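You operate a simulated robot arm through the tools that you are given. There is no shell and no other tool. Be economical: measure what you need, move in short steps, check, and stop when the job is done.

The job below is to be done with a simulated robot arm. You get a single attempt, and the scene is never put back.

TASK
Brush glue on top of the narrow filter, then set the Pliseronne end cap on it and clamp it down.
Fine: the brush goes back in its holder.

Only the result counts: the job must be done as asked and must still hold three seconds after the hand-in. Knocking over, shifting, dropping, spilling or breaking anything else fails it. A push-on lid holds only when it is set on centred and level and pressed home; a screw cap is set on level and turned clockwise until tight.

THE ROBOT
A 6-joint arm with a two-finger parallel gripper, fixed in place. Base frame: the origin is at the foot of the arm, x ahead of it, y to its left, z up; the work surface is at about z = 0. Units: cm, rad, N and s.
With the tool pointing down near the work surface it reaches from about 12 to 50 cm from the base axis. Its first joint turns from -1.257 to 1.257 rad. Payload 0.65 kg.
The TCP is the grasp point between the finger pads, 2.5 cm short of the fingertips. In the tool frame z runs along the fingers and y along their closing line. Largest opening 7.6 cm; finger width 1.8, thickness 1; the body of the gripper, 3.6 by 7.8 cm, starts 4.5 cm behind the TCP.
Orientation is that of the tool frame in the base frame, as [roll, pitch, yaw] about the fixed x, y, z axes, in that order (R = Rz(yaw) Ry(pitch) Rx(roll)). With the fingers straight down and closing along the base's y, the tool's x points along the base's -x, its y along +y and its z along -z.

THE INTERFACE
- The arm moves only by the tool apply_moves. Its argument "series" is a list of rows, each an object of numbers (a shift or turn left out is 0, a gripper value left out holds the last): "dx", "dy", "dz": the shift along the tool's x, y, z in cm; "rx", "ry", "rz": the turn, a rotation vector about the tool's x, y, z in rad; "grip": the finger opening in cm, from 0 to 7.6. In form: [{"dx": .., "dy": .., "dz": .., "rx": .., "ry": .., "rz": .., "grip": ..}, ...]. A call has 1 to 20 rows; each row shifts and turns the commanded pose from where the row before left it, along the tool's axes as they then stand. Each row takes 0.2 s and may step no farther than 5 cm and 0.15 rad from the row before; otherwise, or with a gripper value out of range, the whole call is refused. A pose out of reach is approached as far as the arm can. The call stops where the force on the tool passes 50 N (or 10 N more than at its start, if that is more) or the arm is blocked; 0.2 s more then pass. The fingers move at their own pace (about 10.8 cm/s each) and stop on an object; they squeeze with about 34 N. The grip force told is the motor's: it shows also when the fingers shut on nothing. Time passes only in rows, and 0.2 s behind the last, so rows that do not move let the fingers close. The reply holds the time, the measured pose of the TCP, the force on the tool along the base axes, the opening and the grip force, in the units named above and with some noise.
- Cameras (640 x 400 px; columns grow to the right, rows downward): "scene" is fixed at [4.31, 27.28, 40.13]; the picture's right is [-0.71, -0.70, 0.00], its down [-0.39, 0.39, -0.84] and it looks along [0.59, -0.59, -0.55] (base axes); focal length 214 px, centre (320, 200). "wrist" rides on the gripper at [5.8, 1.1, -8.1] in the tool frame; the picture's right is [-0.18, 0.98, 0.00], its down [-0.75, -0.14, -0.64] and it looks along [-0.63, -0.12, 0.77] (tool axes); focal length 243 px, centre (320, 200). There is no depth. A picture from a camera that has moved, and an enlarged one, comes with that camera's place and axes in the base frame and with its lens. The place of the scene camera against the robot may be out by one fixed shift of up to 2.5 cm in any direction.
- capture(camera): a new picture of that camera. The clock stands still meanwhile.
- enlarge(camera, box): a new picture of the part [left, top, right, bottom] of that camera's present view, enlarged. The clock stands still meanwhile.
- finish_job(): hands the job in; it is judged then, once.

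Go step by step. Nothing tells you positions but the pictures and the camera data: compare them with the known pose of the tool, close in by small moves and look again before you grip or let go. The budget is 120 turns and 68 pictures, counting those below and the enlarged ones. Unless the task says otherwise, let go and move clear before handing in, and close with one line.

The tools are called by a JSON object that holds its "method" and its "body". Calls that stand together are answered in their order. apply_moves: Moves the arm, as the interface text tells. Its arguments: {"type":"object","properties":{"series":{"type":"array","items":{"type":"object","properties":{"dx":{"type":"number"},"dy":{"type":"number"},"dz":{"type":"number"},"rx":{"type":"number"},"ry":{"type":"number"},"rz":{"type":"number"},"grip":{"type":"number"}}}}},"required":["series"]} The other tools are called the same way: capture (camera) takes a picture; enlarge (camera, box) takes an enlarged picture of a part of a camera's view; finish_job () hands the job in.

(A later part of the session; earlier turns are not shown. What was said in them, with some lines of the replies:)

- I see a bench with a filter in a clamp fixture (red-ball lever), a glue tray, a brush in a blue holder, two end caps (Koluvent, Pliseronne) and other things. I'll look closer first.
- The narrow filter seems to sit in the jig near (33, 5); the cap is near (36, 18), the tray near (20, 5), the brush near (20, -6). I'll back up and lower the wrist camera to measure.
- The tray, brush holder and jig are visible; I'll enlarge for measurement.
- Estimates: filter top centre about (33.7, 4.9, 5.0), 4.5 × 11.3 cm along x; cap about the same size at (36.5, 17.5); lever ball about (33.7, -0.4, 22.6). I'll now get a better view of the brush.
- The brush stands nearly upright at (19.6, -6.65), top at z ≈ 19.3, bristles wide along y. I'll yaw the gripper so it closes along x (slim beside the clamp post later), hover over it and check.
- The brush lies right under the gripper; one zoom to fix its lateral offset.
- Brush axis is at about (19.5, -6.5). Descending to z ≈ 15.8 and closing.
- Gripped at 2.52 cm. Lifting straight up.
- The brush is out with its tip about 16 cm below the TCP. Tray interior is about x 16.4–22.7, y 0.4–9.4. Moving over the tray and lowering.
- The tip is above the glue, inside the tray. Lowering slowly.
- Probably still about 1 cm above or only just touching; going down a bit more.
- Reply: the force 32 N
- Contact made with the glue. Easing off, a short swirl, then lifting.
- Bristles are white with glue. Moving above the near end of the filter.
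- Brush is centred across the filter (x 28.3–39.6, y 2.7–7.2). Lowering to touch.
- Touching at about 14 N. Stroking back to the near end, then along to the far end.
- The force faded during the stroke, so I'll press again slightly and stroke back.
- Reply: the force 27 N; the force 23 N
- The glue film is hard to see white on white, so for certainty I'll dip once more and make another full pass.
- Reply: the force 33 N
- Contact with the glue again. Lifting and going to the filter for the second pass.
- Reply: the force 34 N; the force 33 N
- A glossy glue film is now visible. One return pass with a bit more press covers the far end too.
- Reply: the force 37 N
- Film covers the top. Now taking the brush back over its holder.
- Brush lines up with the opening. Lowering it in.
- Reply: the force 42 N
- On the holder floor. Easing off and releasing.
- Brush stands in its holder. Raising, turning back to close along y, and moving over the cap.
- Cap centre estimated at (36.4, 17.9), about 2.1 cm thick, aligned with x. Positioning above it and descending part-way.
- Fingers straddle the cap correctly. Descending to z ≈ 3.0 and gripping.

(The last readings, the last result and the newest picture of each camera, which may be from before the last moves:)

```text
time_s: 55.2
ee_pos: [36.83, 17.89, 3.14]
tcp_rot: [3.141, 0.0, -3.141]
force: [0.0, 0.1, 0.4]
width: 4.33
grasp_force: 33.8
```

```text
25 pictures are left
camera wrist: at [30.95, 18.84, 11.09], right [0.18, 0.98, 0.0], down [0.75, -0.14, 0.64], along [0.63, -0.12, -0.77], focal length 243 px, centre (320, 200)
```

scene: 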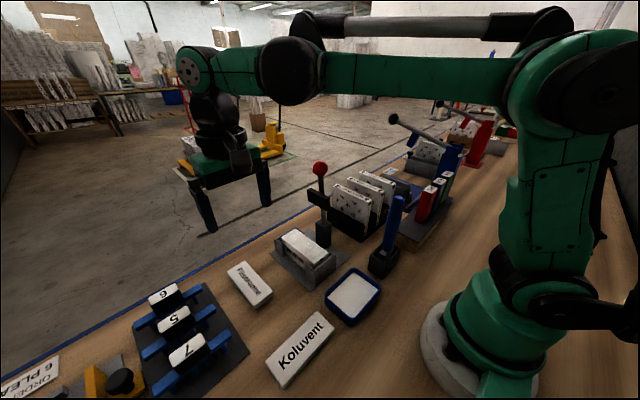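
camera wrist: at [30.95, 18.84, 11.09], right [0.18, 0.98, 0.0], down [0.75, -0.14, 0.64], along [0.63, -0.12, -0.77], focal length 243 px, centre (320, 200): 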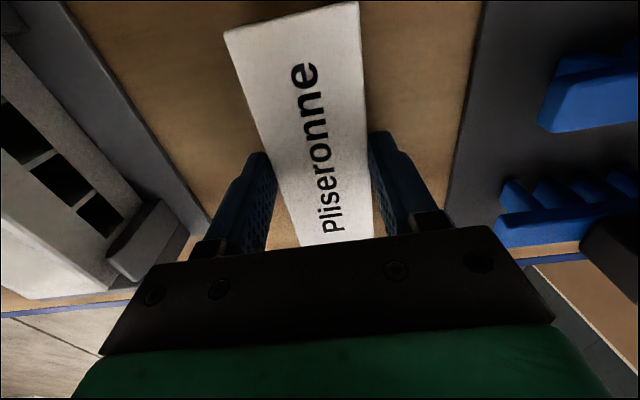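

Gripped (4.33 cm). Lifting and moving in front of the jig to check the clearance to the clamp bar.

{"method": "apply_moves", "body": {"series": [{"dz": -1}, {"dz": -4}, {"dz": -4}, {"dz": -4}, {"dz": -3}, {"dx": 4}, {"dx": 4}, {"dx": 4}, {"dy": -4.5}, {"dy": -4.5}, {"dy": -4}, {}]}}

{"method": "capture", "body": {"camera": "wrist"}}

{"method": "enlarge", "body": {"camera": "scene", "box": [260, 130, 400, 290]}}

```text
time_s: 57.8
ee_pos: [24.57, 4.69, 19.02]
tcp_rot: [3.141, 0.0, 3.141]
force: [-0.3, -0.5, 0.0]
width: 4.34
grasp_force: 33.6
```

```text
24 pictures are left
camera wrist: at [18.8, 5.78, 27.05], right [0.18, 0.98, 0.0], down [0.75, -0.14, 0.64], along [0.63, -0.12, -0.77], focal length 243 px, centre (320, 200)
```

wrist: 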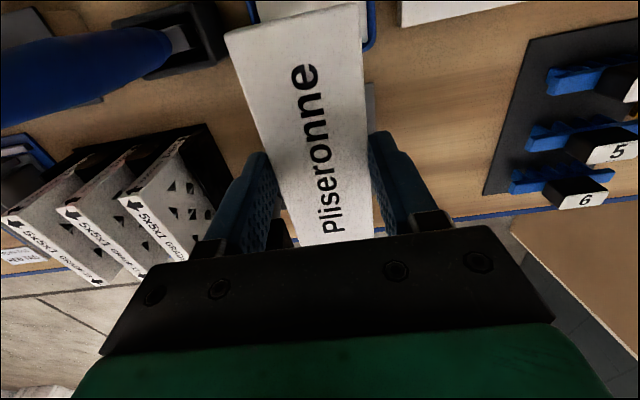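

```text
2.50 times, centred on (330, 210) of scene
camera zoom: at [4.3, 27.28, 40.13], right [-0.71, -0.7, 0.0], down [-0.39, 0.39, -0.84], along [0.59, -0.59, -0.55], focal length 536 px, centre (295, 175)
```

zoom: 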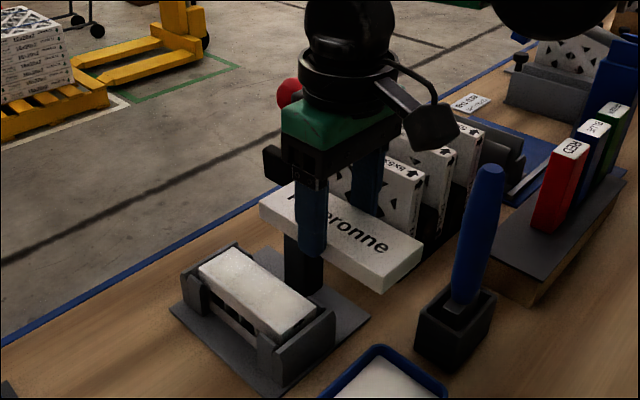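

The clamp bar sits only at y ≈ 0.7–1.0, so the 7.8 cm wide gripper body would graze it if I hold the cap at mid-length. I'll set the cap back where it was and regrip it near its far end, so the body passes beyond the bar.

{"method": "apply_moves", "body": {"series": [{"dy": 4}, {"dy": 4.5}, {"dy": 4.5}, {"dx": -4}, {"dx": -4}, {"dx": -4}, {}, {"dz": 3}, {"dz": 4}, {"dz": 4}, {"dz": 4}, {"dz": 0.7}, {"dz": 0.25}, {}]}}

```text
time_s: 60.8
ee_pos: [36.61, 17.57, 2.94]
tcp_rot: [-3.141, 0.0, 3.142]
force: [-1.3, -1.2, 11.1]
width: 4.38
grasp_force: 34.2
```

{"method": "apply_moves", "body": {"series": [{"grip": 5.6}, {"grip": 5.6}, {"dz": -0.3}, {"dx": -2.3}, {"dx": -2.3}, {}]}}

{"method": "capture", "body": {"camera": "wrist"}}

```text
time_s: 62.2
ee_pos: [41.36, 17.92, 3.33]
tcp_rot: [-3.141, -0.001, -3.14]
force: [-0.7, -0.1, 0.0]
width: 5.61
grasp_force: 0.1
```

```text
22 pictures are left
camera wrist: at [35.41, 18.97, 11.31], right [0.18, 0.98, 0.0], down [0.75, -0.14, 0.64], along [0.63, -0.12, -0.77], focal length 243 px, centre (320, 200)
```

wrist: 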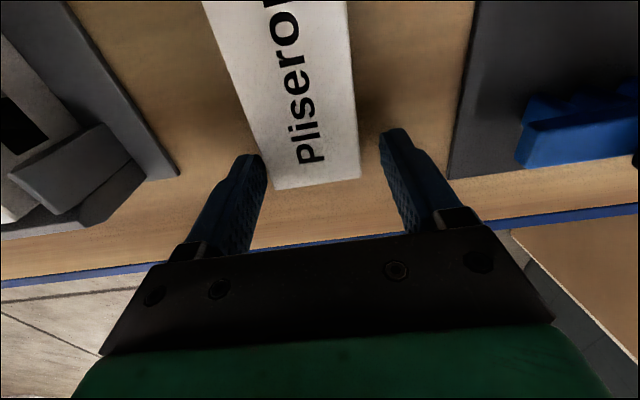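

The far edge of the cap is at x ≈ 42.05. Backing 0.3 cm and gripping.

{"method": "apply_moves", "body": {"series": [{"dx": 0.3, "dz": 0.3}, {}, {"grip": 4}, {"grip": 3.5}, {"grip": 3.5}, {"dz": -1}, {"dz": -3}, {"dz": -3}, {"dz": -3}, {}]}}

{"method": "capture", "body": {"camera": "wrist"}}

{"method": "enlarge", "body": {"camera": "scene", "box": [170, 130, 350, 290]}}

```text
time_s: 64.4
ee_pos: [41.23, 17.85, 13.08]
tcp_rot: [3.141, 0.0, -3.139]
force: [0.4, -0.4, -0.1]
width: 4.33
grasp_force: 33.9
```

```text
21 pictures are left
camera wrist: at [35.24, 18.88, 21.09], right [0.18, 0.98, 0.0], down [0.75, -0.14, 0.64], along [0.63, -0.12, -0.77], focal length 243 px, centre (320, 200)
```

wrist: 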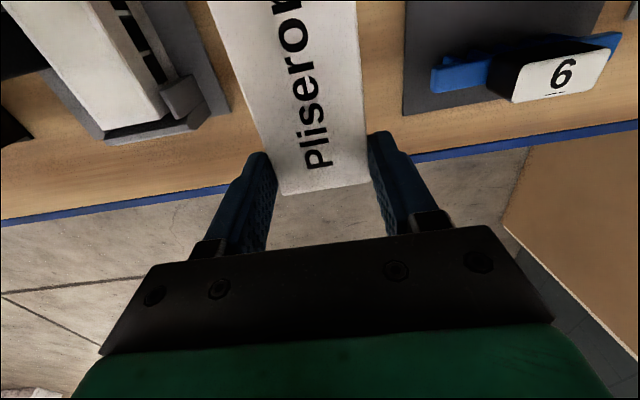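

```text
2.50 times, centred on (260, 210) of scene
camera zoom: at [4.31, 27.28, 40.13], right [-0.71, -0.7, 0.0], down [-0.39, 0.39, -0.84], along [0.59, -0.59, -0.55], focal length 536 px, centre (470, 175)
```

zoom: 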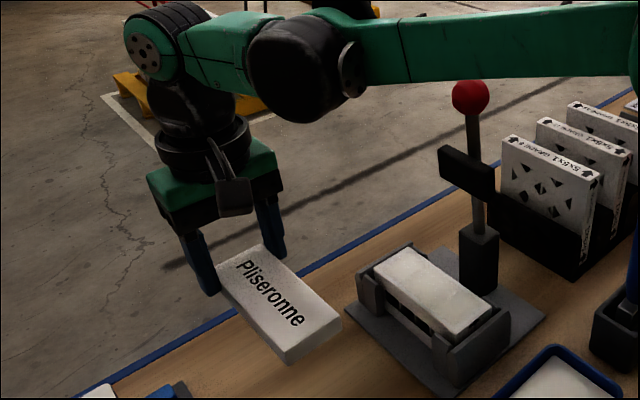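

Cap held level near its far end; its far edge must come to the filter's far edge x ≈ 39.5, so TCP x ≈ 38.65, y ≈ 4.97. Approaching sideways, stopping short to check.

{"method": "apply_moves", "body": {"series": [{"dx": 1.25, "dy": -3.2}, {"dx": 1.25, "dy": -3.2}, {"dy": -3}, {}]}}

{"method": "enlarge", "body": {"camera": "scene", "box": [210, 110, 410, 290]}}

{"method": "capture", "body": {"camera": "wrist"}}

```text
time_s: 65.4
ee_pos: [38.43, 8.58, 13.13]
tcp_rot: [-3.141, 0.0, 3.141]
force: [0.0, -0.4, -0.7]
width: 4.31
grasp_force: 34.2
```

```text
2.22 times, centred on (310, 200) of scene
camera zoom: at [4.31, 27.28, 40.13], right [-0.71, -0.7, 0.0], down [-0.39, 0.39, -0.84], along [0.59, -0.59, -0.55], focal length 477 px, centre (342, 200)
```

zoom: 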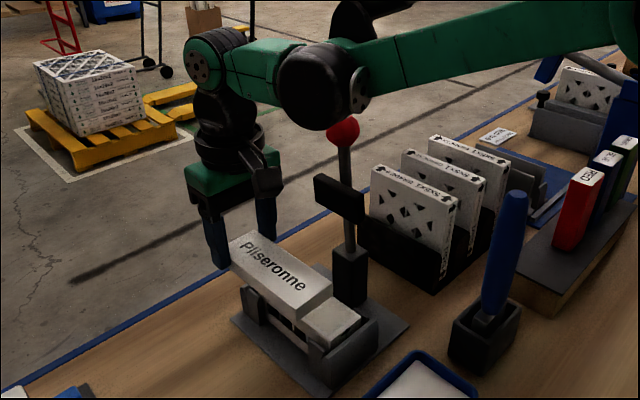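

```text
18 pictures are left
camera wrist: at [32.62, 9.54, 21.14], right [0.18, 0.98, 0.0], down [0.75, -0.14, 0.64], along [0.63, -0.12, -0.77], focal length 243 px, centre (320, 200)
```

wrist: 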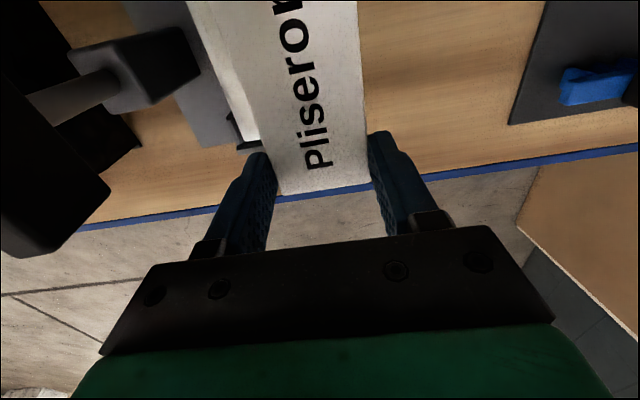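

Bar end is at x ≈ 36.5, so the body (x > 36.7) passes it. Moving over the filter at this height.

{"method": "apply_moves", "body": {"series": [{"dy": -1.8, "dx": -0.15}, {"dy": -1.8}, {}, {"dz": 1.5}, {"dz": 1}, {}]}}

{"method": "enlarge", "body": {"camera": "scene", "box": [240, 150, 370, 290]}}

{"method": "capture", "body": {"camera": "wrist"}}

```text
time_s: 66.4
ee_pos: [38.7, 5.09, 12.22]
tcp_rot: [-3.141, 0.001, -3.138]
force: [0.1, 7.8, 26.0]
width: 4.33
grasp_force: 33.7
stopped in row 4: the force on the tool passed its limit (the readings are from after the stop); the commanded pose is now the measured one
```

```text
2.86 times, centred on (305, 220) of scene
camera zoom: at [4.3, 27.28, 40.13], right [-0.71, -0.7, 0.0], down [-0.39, 0.39, -0.84], along [0.59, -0.59, -0.55], focal length 613 px, centre (363, 143)
```

zoom: 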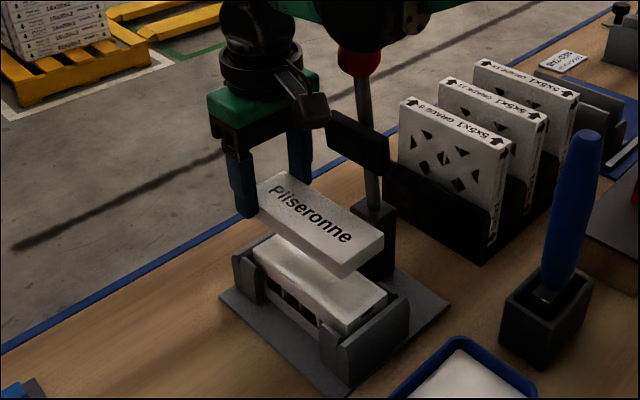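

```text
16 pictures are left
camera wrist: at [32.77, 5.99, 20.22], right [0.18, 0.98, 0.0], down [0.75, -0.14, 0.64], along [0.63, -0.12, -0.77], focal length 243 px, centre (320, 200)
```

wrist: 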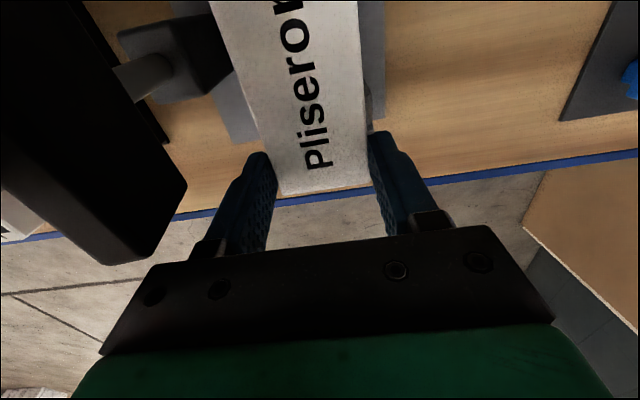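

Something touched (likely the clamp knob/bar region and the arm). Backing up 1.5 cm and looking closely.

{"method": "apply_moves", "body": {"series": [{"dz": -0.8}, {"dz": -0.7}, {}]}}

{"method": "enlarge", "body": {"camera": "scene", "box": [250, 100, 410, 240]}}

```text
time_s: 67.2
ee_pos: [38.72, 4.98, 13.57]
tcp_rot: [3.141, -0.001, -3.138]
force: [0.8, -0.2, 0.1]
width: 4.34
grasp_force: 33.6
```

```text
2.86 times, centred on (330, 170) of scene
camera zoom: at [4.31, 27.28, 40.13], right [-0.71, -0.7, 0.0], down [-0.39, 0.39, -0.84], along [0.59, -0.59, -0.55], focal length 613 px, centre (291, 286)
```

zoom: 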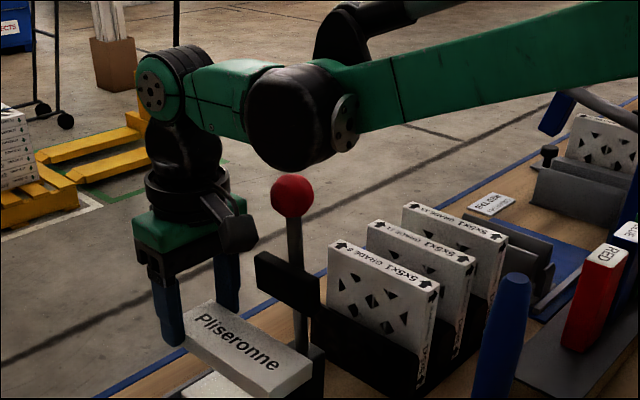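

The gripper body's underside met the top of the clamp bar's end (z ≈ 17). Since the fingers can pitch freely about their closing line, I'll set the cap down on free bench at y ≈ 17.9 and regrip it with the gripper leaning outward about 15°, giving over 1 cm clearance.

{"method": "apply_moves", "body": {"series": [{"dy": 4.3}, {"dy": 4.3}, {"dy": 4.3}, {}, {"dz": 4}, {"dz": 4}, {"dz": 2}, {"dz": 0.4}, {}]}}

```text
time_s: 69.2
ee_pos: [38.7, 17.91, 3.46]
tcp_rot: [-3.141, 0.0, -3.138]
force: [0.6, 0.5, -0.4]
width: 4.37
grasp_force: 34.0
```

{"method": "apply_moves", "body": {"series": [{"dz": 0.25}, {"dz": 0.15}, {}]}}

```text
time_s: 70.0
ee_pos: [38.77, 17.83, 2.99]
tcp_rot: [3.141, 0.0, -3.137]
force: [-1.5, 1.6, 32.5]
width: 4.36
grasp_force: 34.2
```

Cap is on the bench. Releasing, pitching by 0.26 rad outward and regripping.

{"method": "apply_moves", "body": {"series": [{"dz": -0.15}, {"grip": 5.4}, {"grip": 5.4}, {"dz": -0.2}, {"ry": 0.13}, {"ry": 0.13}, {"dx": -0.26, "dz": 0.05}, {}]}}

{"method": "capture", "body": {"camera": "wrist"}}

```text
time_s: 71.8
ee_pos: [38.81, 17.82, 3.01]
tcp_rot: [-3.141, -0.259, -3.138]
force: [-0.3, 0.2, 0.8]
width: 5.39
grasp_force: 0.0
```

```text
14 pictures are left
camera wrist: at [35.22, 18.85, 12.3], right [0.17, 0.98, -0.05], down [0.89, -0.14, 0.43], along [0.41, -0.12, -0.9], focal length 243 px, centre (320, 200)
```

wrist: 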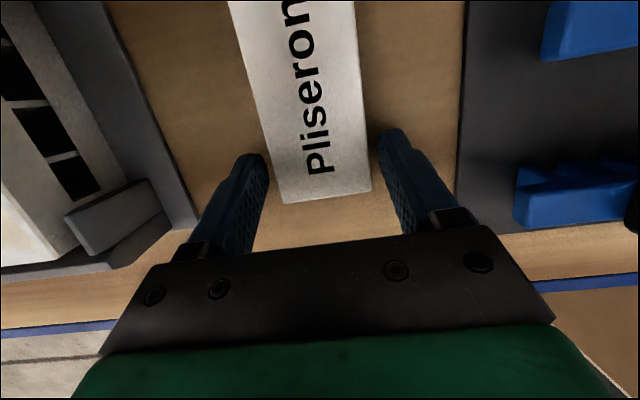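

Fingers straddle the cap with the lean. Gripping and lifting.

{"method": "apply_moves", "body": {"series": [{"grip": 4}, {"grip": 3.5}, {"grip": 3.5}, {"dx": 0.257, "dz": -0.966}, {"dx": 0.82, "dz": -3.1}, {"dx": 0.82, "dz": -3.1}, {"dx": 0.6, "dz": -2.3}, {"dy": -4.3}, {"dy": -4.3}, {"dy": -2}, {}]}}

{"method": "enlarge", "body": {"camera": "scene", "box": [230, 120, 390, 280]}}

```text
time_s: 74.2
ee_pos: [38.88, 7.21, 12.7]
tcp_rot: [3.141, -0.259, -3.14]
force: [-0.4, 0.7, -0.1]
width: 4.35
grasp_force: 33.8
```

```text
2.50 times, centred on (310, 200) of scene
camera zoom: at [4.31, 27.28, 40.13], right [-0.71, -0.7, 0.0], down [-0.39, 0.39, -0.84], along [0.59, -0.59, -0.55], focal length 536 px, centre (345, 200)
```

zoom: 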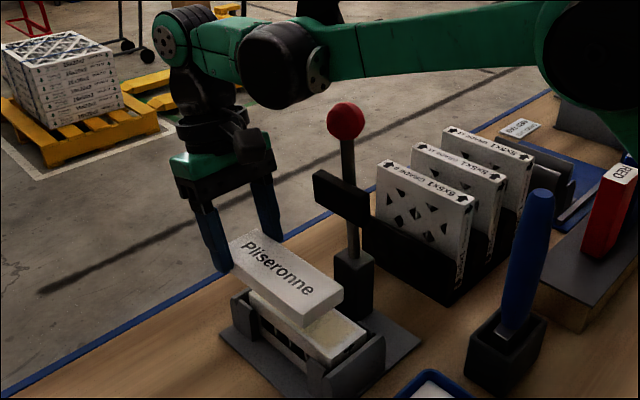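

Level and clear. Moving over the filter and lowering to about 2 cm above it.

{"method": "apply_moves", "body": {"series": [{"dy": -1.2, "dx": 0.24, "dz": 0.06}, {"dy": -1.05}, {}, {"dx": -0.257, "dz": 0.966}, {"dx": -0.257, "dz": 0.966}, {"dx": -0.154, "dz": 0.58}, {}]}}

{"method": "enlarge", "body": {"camera": "wrist", "box": [180, 0, 440, 230]}}

{"method": "enlarge", "body": {"camera": "scene", "box": [260, 190, 350, 290]}}

```text
time_s: 75.8
ee_pos: [38.65, 4.95, 10.33]
tcp_rot: [3.141, -0.26, -3.138]
force: [0.0, 0.3, -0.4]
width: 4.36
grasp_force: 34.3
```

```text
1.74 times, centred on (310, 115) of wrist
camera zoom: at [35.06, 5.99, 19.49], right [0.17, 0.98, -0.05], down [0.89, -0.14, 0.43], along [0.41, -0.12, -0.9], focal length 422 px, centre (337, 348)
```

zoom: 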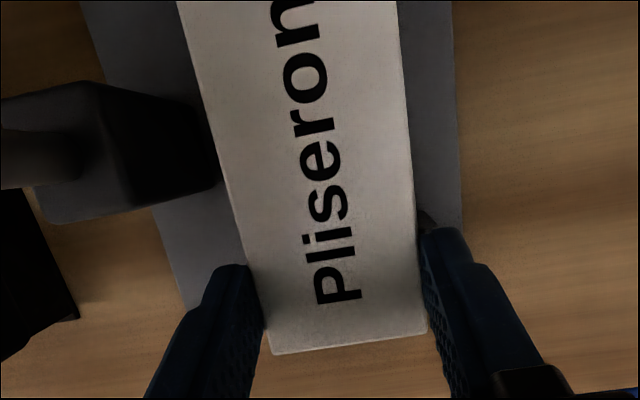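

```text
4.00 times, centred on (305, 240) of scene
camera zoom: at [4.31, 27.28, 40.13], right [-0.71, -0.7, 0.0], down [-0.39, 0.39, -0.84], along [0.59, -0.59, -0.55], focal length 858 px, centre (380, 40)
```

zoom: 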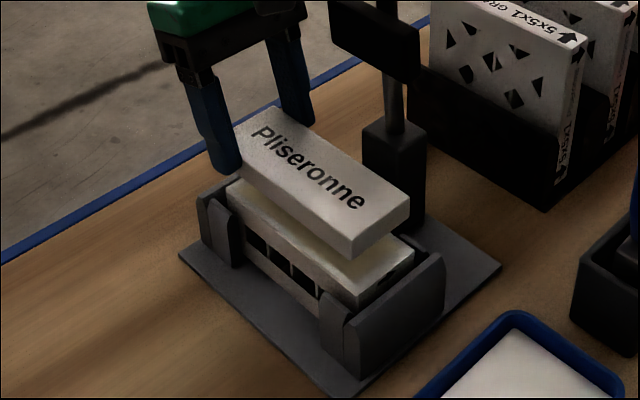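

Alignment looks right to ~1–2 mm. Lowering to just above the filter and rechecking.

{"method": "apply_moves", "body": {"series": [{"dx": -0.206, "dz": 0.773}, {"dx": -0.154, "dz": 0.58}, {"dx": -0.077, "dz": 0.29}, {}]}}

{"method": "enlarge", "body": {"camera": "scene", "box": [270, 205, 340, 285]}}

```text
time_s: 76.8
ee_pos: [38.84, 4.77, 8.67]
tcp_rot: [3.142, -0.26, -3.137]
force: [0.1, -0.5, 1.1]
width: 4.35
grasp_force: 34.1
```

```text
5.00 times, centred on (305, 245) of scene
camera zoom: at [4.31, 27.28, 40.13], right [-0.71, -0.7, 0.0], down [-0.39, 0.39, -0.84], along [0.59, -0.59, -0.55], focal length 1072 px, centre (395, -25)
```

zoom: 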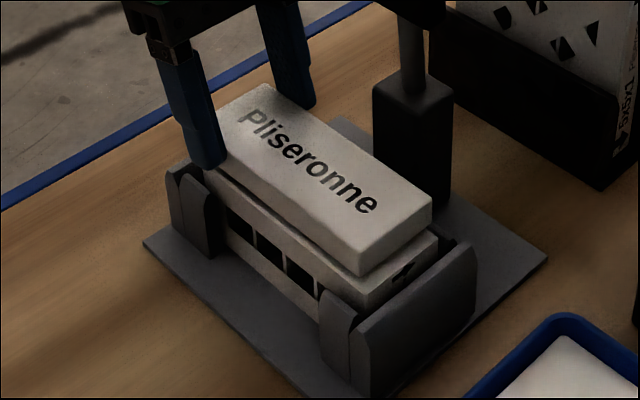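

The near end needs a closer look to judge the x offset.

{"method": "enlarge", "body": {"camera": "scene", "box": [295, 235, 340, 275]}}

```text
10.00 times, centred on (318, 255) of scene
camera zoom: at [4.31, 27.28, 40.13], right [-0.71, -0.7, 0.0], down [-0.39, 0.39, -0.84], along [0.59, -0.59, -0.55], focal length 2145 px, centre (345, -350)
```

zoom: 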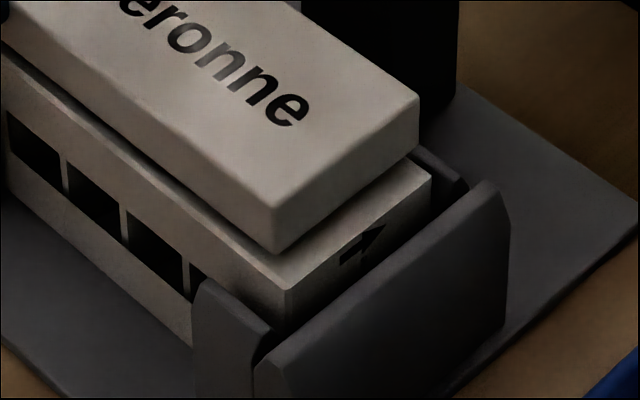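

The cap sits about 0.25–0.3 cm too far out in x. Shifting it and lowering in small steps until contact.

{"method": "apply_moves", "body": {"series": [{"dx": 0.27, "dz": 0.07, "dy": 0.05}, {}, {"dx": -0.077, "dz": 0.29}, {"dx": -0.026, "dz": 0.097}, {}]}}

{"method": "enlarge", "body": {"camera": "scene", "box": [295, 235, 340, 275]}}

```text
time_s: 78.0
ee_pos: [38.36, 4.94, 8.24]
tcp_rot: [-3.141, -0.261, -3.138]
force: [-0.7, -1.6, 17.6]
width: 4.36
grasp_force: 34.1
```

```text
10.00 times, centred on (318, 255) of scene
camera zoom: at [4.3, 27.28, 40.13], right [-0.71, -0.7, 0.0], down [-0.39, 0.39, -0.84], along [0.59, -0.59, -0.55], focal length 2145 px, centre (345, -350)
```

zoom: 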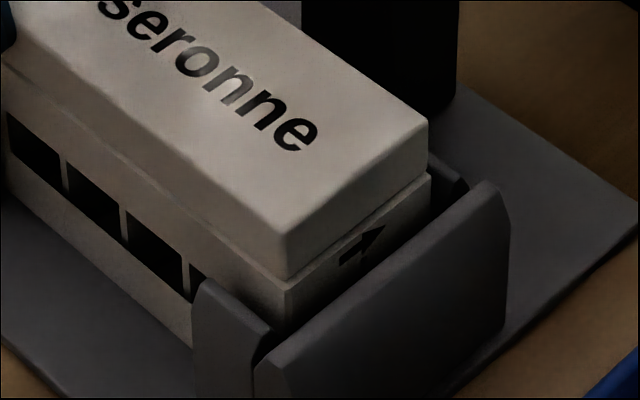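

Contact, but the cap is still ~1 mm off toward +x and −y. A tiny lift and correction, then set down.

{"method": "apply_moves", "body": {"series": [{"dx": 0.064, "dz": -0.24}, {"dx": 0.116, "dz": 0.03, "dy": 0.11}, {}, {"dx": -0.05, "dz": 0.19}, {"dx": -0.02, "dz": 0.08}, {}]}}

{"method": "enlarge", "body": {"camera": "scene", "box": [295, 235, 340, 275]}}

```text
time_s: 79.4
ee_pos: [38.23, 5.23, 8.14]
tcp_rot: [-3.14, -0.259, -3.138]
force: [0.0, -3.6, 20.4]
width: 4.34
grasp_force: 34.0
```

```text
10.00 times, centred on (318, 255) of scene
camera zoom: at [4.3, 27.28, 40.13], right [-0.71, -0.7, 0.0], down [-0.39, 0.39, -0.84], along [0.59, -0.59, -0.55], focal length 2145 px, centre (345, -350)
```

zoom: 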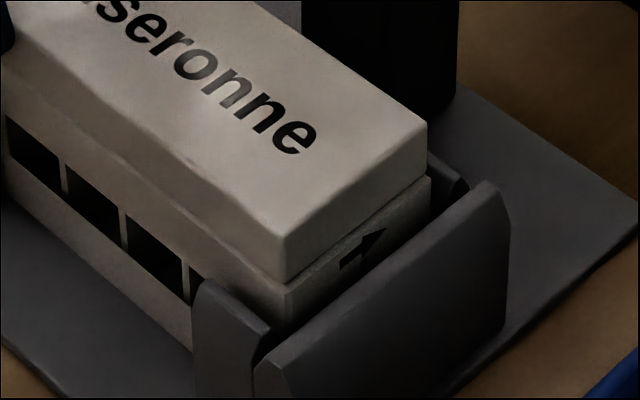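

Edges now coincide closely. Releasing and retreating along the leaned tool axis.

{"method": "apply_moves", "body": {"series": [{"dx": 0.02, "dz": -0.08}, {"grip": 4.8}, {"grip": 5.6}, {}, {"dz": -2}, {"dz": -4}, {"dz": -4}, {}]}}

{"method": "enlarge", "body": {"camera": "scene", "box": [265, 150, 365, 280]}}

```text
time_s: 81.2
ee_pos: [40.85, 5.25, 17.87]
tcp_rot: [3.141, -0.259, -3.138]
force: [0.2, 0.1, -1.1]
width: 5.59
grasp_force: 0.1
```

```text
3.08 times, centred on (315, 215) of scene
camera zoom: at [4.31, 27.28, 40.13], right [-0.71, -0.7, 0.0], down [-0.39, 0.39, -0.84], along [0.59, -0.59, -0.55], focal length 660 px, centre (335, 154)
```

zoom: 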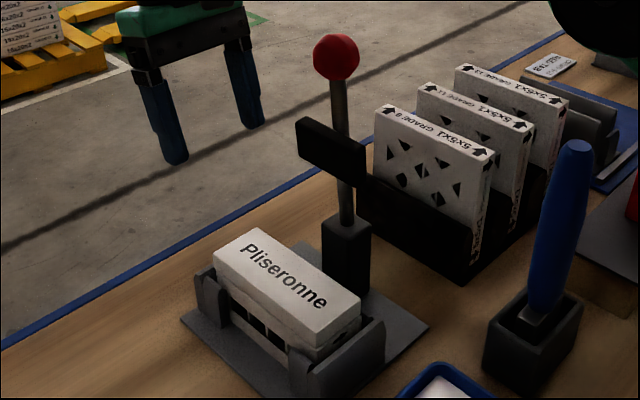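

The cap sits on the filter. The clamp: the lever should swing toward +y, laying the bar on the cap. I'll pinch the red ball with the fingers closing along x (parallel to the hinge), so it can pivot in the grip. Rising, straightening, turning and going above the ball.

{"method": "apply_moves", "body": {"series": [{"dx": 1.03, "dz": -3.86}, {"dx": 1.03, "dz": -3.86}, {"dx": 1.03, "dz": -3.86}, {"ry": -0.13}, {"ry": -0.13}, {"rz": 0.1428, "grip": 7}, {"rz": 0.1428}, {"rz": 0.1428}, {"rz": 0.1428}, {"rz": 0.1428}, {"rz": 0.1428}, {"rz": 0.1428}, {"rz": 0.1428}, {"rz": 0.1428}, {"rz": 0.1428}, {"rz": 0.1428}, {}]}}

{"method": "apply_moves", "body": {"series": [{"dy": -3.6, "dx": -2.9}, {"dy": -3.5, "dx": -2.85}, {}]}}

{"method": "capture", "body": {"camera": "wrist"}}

```text
time_s: 84.8
ee_pos: [39.68, 5.2, 24.95]
tcp_rot: [-3.141, -0.001, 1.573]
force: [0.3, 0.5, 0.3]
width: 7.0
grasp_force: 0.0
out of reach, approached as far as the arm can: row 2, 3
```

```text
time_s: 85.6
ee_pos: [32.63, -0.59, 25.35]
tcp_rot: [-3.141, 0.0, 1.572]
force: [-0.1, -0.1, 0.5]
width: 7.0
grasp_force: 0.1
```

```text
5 pictures are left
camera wrist: at [33.59, 5.21, 33.33], right [0.98, -0.18, 0.0], down [-0.14, -0.75, 0.64], along [-0.12, -0.63, -0.77], focal length 243 px, centre (320, 200)
```

wrist: 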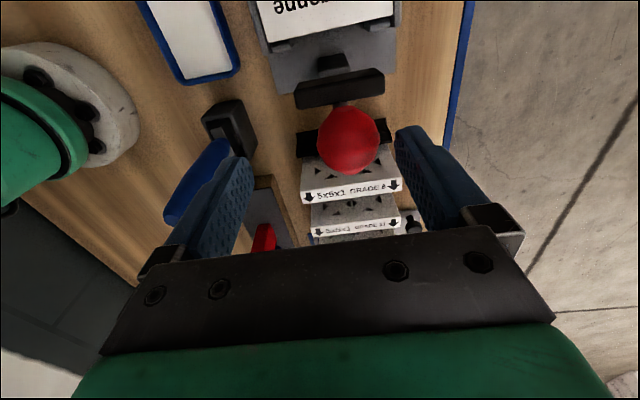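

The ball is between the fingers at about (33.9, -0.2, 22.5), 3 cm across. Centring, lowering and pinching it.

{"method": "apply_moves", "body": {"series": [{"dy": 1.2, "dx": 0.35}, {"dz": 1.5}, {"dz": 1.3}, {}, {"grip": 4}, {"grip": 2.4}, {"grip": 2.4}, {}]}}

{"method": "capture", "body": {"camera": "wrist"}}

```text
time_s: 87.4
ee_pos: [33.66, -0.2, 22.34]
tcp_rot: [3.139, 0.0, 1.574]
force: [14.8, 0.3, -5.5]
width: 3.61
grasp_force: 6.9
```

```text
4 pictures are left
camera wrist: at [34.74, 5.6, 30.36], right [0.98, -0.18, 0.0], down [-0.14, -0.75, 0.64], along [-0.12, -0.63, -0.77], focal length 243 px, centre (320, 200)
```

wrist: 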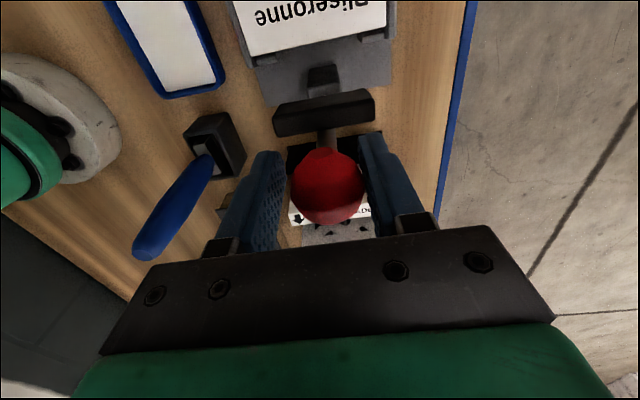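

Only the +x finger touches; shifting 0.3 cm in +x while closing.

{"method": "apply_moves", "body": {"series": [{"dy": 0.15}, {"dy": 0.15}, {"grip": 2.4}, {}]}}

```text
time_s: 88.4
ee_pos: [33.89, -0.23, 22.31]
tcp_rot: [-3.141, 0.002, 1.575]
force: [3.3, -1.4, 6.1]
width: 3.07
grasp_force: 44.0
```

Pinched. Starting the swing toward +y along an arc of about 14 cm, with force checks.

{"method": "apply_moves", "body": {"series": [{"dx": 0.62, "dz": 0.01}, {"dx": 0.62, "dz": 0.04}, {}]}}

```text
time_s: 89.2
ee_pos: [34.08, 0.94, 22.2]
tcp_rot: [-3.137, -0.001, 1.575]
force: [-33.7, -10.8, -26.3]
width: 3.04
grasp_force: 44.2
```

Small misfits give stiff forces; correcting and continuing in checked steps.

{"method": "apply_moves", "body": {"series": [{"dy": -0.1, "dz": 0.08}, {"dx": 0.6, "dz": 0.08}, {"dx": 0.6, "dz": 0.11}, {}]}}

```text
time_s: 90.2
ee_pos: [34.06, 2.34, 22.02]
tcp_rot: [-3.139, 0.0, 1.575]
force: [-10.1, -5.8, 14.3]
width: 3.03
grasp_force: 44.0
```

{"method": "apply_moves", "body": {"series": [{"dx": 0.7, "dz": 0.11, "dy": -0.03}, {"dx": 0.7, "dz": 0.16}, {"dx": 0.62, "dz": 0.18}, {}]}}

```text
time_s: 91.2
ee_pos: [33.96, 4.18, 21.41]
tcp_rot: [3.139, 0.001, 1.575]
force: [27.9, -15.6, -18.9]
width: 3.03
grasp_force: 44.2
```

{"method": "apply_moves", "body": {"series": [{"dz": 0.08, "dy": 0.06}, {"dx": 0.66, "dz": 0.24}, {"dx": 0.66, "dz": 0.27}, {"dx": 0.64, "dz": 0.3}, {}]}}

```text
time_s: 92.4
ee_pos: [33.92, 6.0, 20.65]
tcp_rot: [3.142, 0.003, 1.574]
force: [11.9, -18.8, -16.8]
width: 3.05
grasp_force: 44.1
```

{"method": "apply_moves", "body": {"series": [{"dz": 0.06, "dy": 0.03}, {"dx": 0.74, "dz": 0.44}, {"dx": 0.73, "dz": 0.46}, {"dx": 0.67, "dz": 0.51}, {"dx": 0.66, "dz": 0.55}, {}]}}

```text
time_s: 93.8
ee_pos: [34.17, 9.03, 18.67]
tcp_rot: [-3.141, -0.001, 1.573]
force: [-4.2, 1.3, 0.8]
width: 2.71
grasp_force: 1.9
```

The grip on the ball changed; checking with one picture.

{"method": "enlarge", "body": {"camera": "scene", "box": [230, 130, 390, 290]}}

```text
2.50 times, centred on (310, 210) of scene
camera zoom: at [4.3, 27.28, 40.13], right [-0.71, -0.7, 0.0], down [-0.39, 0.39, -0.84], along [0.59, -0.59, -0.55], focal length 536 px, centre (345, 175)
```

zoom: 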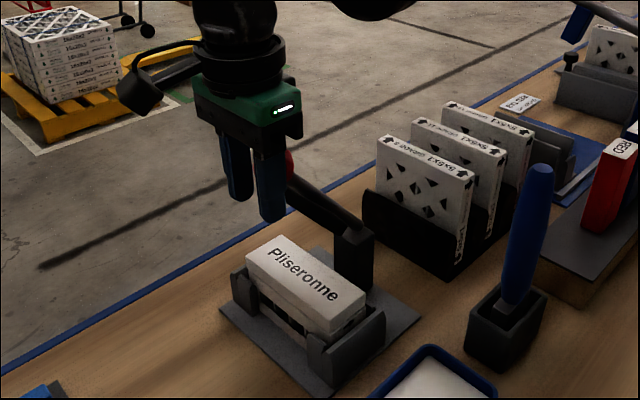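

The lever is partly over (~30°) and the ball slipped behind the fingers. I'll open, lift, come back behind-above the ball with closed fingers and push it down the arc instead.

{"method": "apply_moves", "body": {"series": [{"grip": 7}, {"grip": 7}, {"dz": -3}, {"dz": -3}, {"dx": -3.2, "dy": -0.15}, {"grip": 0}, {"grip": 0}, {"grip": 0}]}}

{"method": "capture", "body": {"camera": "wrist"}}

```text
time_s: 95.6
ee_pos: [33.83, 5.71, 24.42]
tcp_rot: [-3.141, 0.0, 1.573]
force: [0.3, -0.4, 0.3]
width: 0.0
grasp_force: 24.0
```

```text
2 pictures are left
camera wrist: at [34.73, 11.47, 32.28], right [0.98, -0.18, 0.0], down [-0.14, -0.75, 0.64], along [-0.12, -0.63, -0.77], focal length 243 px, centre (320, 200)
```

wrist: 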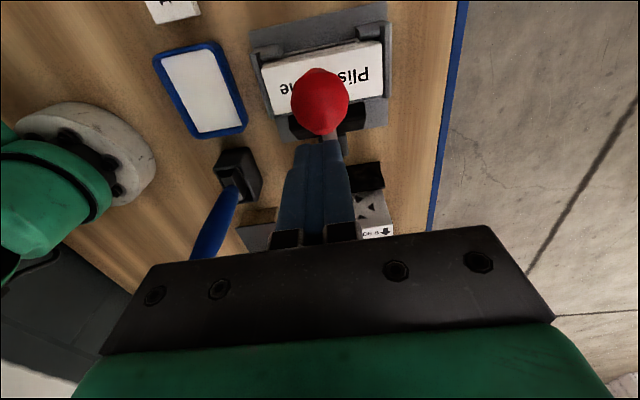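

Ball now at about (33.95, 7.45, 19.65), lever at ~35° and holding. Pushing from behind-above with the closed fingertips along the arc.

{"method": "apply_moves", "body": {"series": [{"dx": -0.37, "dz": 0.7, "dy": 0.1}, {"dz": 0.7}, {"dx": 0.7, "dz": 0.42}, {"dx": 0.7, "dz": 0.46}, {"dx": 0.63, "dz": 0.48}, {}]}}

```text
time_s: 97.0
ee_pos: [33.74, 7.47, 21.75]
tcp_rot: [3.141, 0.001, 1.574]
force: [0.3, 0.6, 0.4]
width: 0.0
grasp_force: 23.3
```

{"method": "apply_moves", "body": {"series": [{"dx": 0.57, "dz": 0.56}, {"dx": 0.57, "dz": 0.58}, {"dx": 0.56, "dz": 0.6}, {"dx": 0.54, "dz": 0.64}, {"dx": 0.52, "dz": 0.66}, {"dx": 0.5, "dz": 0.67}]}}

```text
time_s: 98.4
ee_pos: [34.0, 10.71, 18.0]
tcp_rot: [-3.141, 0.0, 1.575]
force: [-0.9, 0.2, 0.9]
width: 0.03
grasp_force: 23.6
```

The lever is moving ahead without resistance. Continuing down to press it home.

{"method": "apply_moves", "body": {"series": [{"dx": 0.45, "dz": 0.72}, {"dx": 0.42, "dz": 0.72}, {"dx": 0.38, "dz": 0.74}, {"dx": 0.3, "dz": 0.76}, {"dx": 0.3, "dz": 0.78}, {"dx": 0.25, "dz": 0.78}, {}]}}

```text
time_s: 100.0
ee_pos: [33.75, 12.78, 13.54]
tcp_rot: [3.141, -0.001, 1.574]
force: [-0.8, 0.4, -0.5]
width: 0.0
grasp_force: 24.1
```

{"method": "enlarge", "body": {"camera": "scene", "box": [210, 130, 370, 290]}}

```text
2.50 times, centred on (290, 210) of scene
camera zoom: at [4.3, 27.28, 40.13], right [-0.71, -0.7, 0.0], down [-0.39, 0.39, -0.84], along [0.59, -0.59, -0.55], focal length 536 px, centre (395, 175)
```

zoom: 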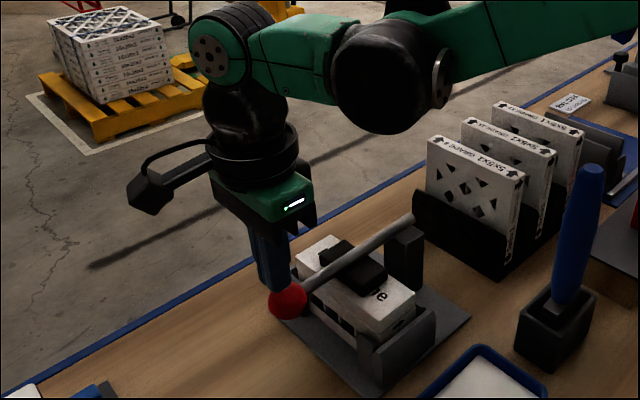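

The bar lies on the cap and the ball is right below the fingertips. Pressing it down to lock.

{"method": "apply_moves", "body": {"series": [{"dz": 0.4}, {"dz": 0.3}, {"dz": 0.2}, {"dz": 0.2}, {"dz": 0.2}, {}]}}

```text
time_s: 101.4
ee_pos: [34.1, 12.8, 12.17]
tcp_rot: [-3.141, 0.002, 1.575]
force: [-8.3, -1.7, 44.1]
width: 0.0
grasp_force: 23.6
```

Firm stop at 44 N with the lever level. Backing straight up and taking the last look.

{"method": "apply_moves", "body": {"series": [{}, {"dz": -1}, {"dz": -3}, {"dz": -4}, {"dx": 3, "dz": -3}, {"dx": 3}, {}, {}]}}

{"method": "enlarge", "body": {"camera": "scene", "box": [240, 170, 400, 310]}}

```text
time_s: 103.2
ee_pos: [33.99, 18.99, 23.47]
tcp_rot: [3.141, -0.001, 1.574]
force: [-1.5, 0.3, 0.5]
width: 0.0
grasp_force: 23.7
```

```text
2.86 times, centred on (320, 240) of scene
camera zoom: at [4.3, 27.28, 40.13], right [-0.71, -0.7, 0.0], down [-0.39, 0.39, -0.84], along [0.59, -0.59, -0.55], focal length 613 px, centre (320, 86)
```

zoom: 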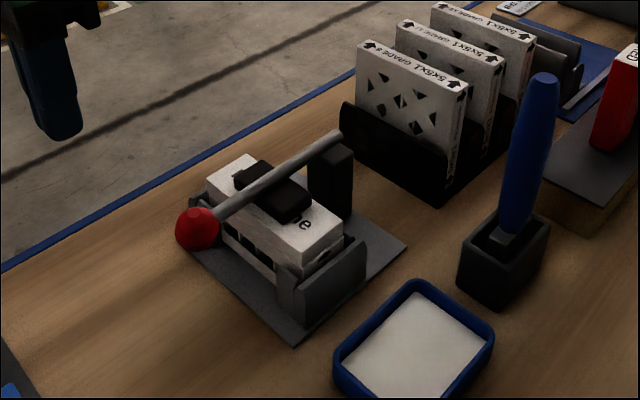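

The lever stays down with its bar on the cap, the cap sits level on the filter, and the brush stands in its holder. The arm is clear, so I'm handing in.

{"method": "finish_job", "body": {}}

```text
The job is handed in.
```

I brushed glue over the top of the narrow filter, set the Pliseronne cap on it to within about 1 mm of centre, and clamped it down. The brush is back in its holder. In the last picture before hand-in the lever was still holding the cap. On the first approach the gripper briefly touched the end of the clamp bar, but nothing looked shifted afterwards.
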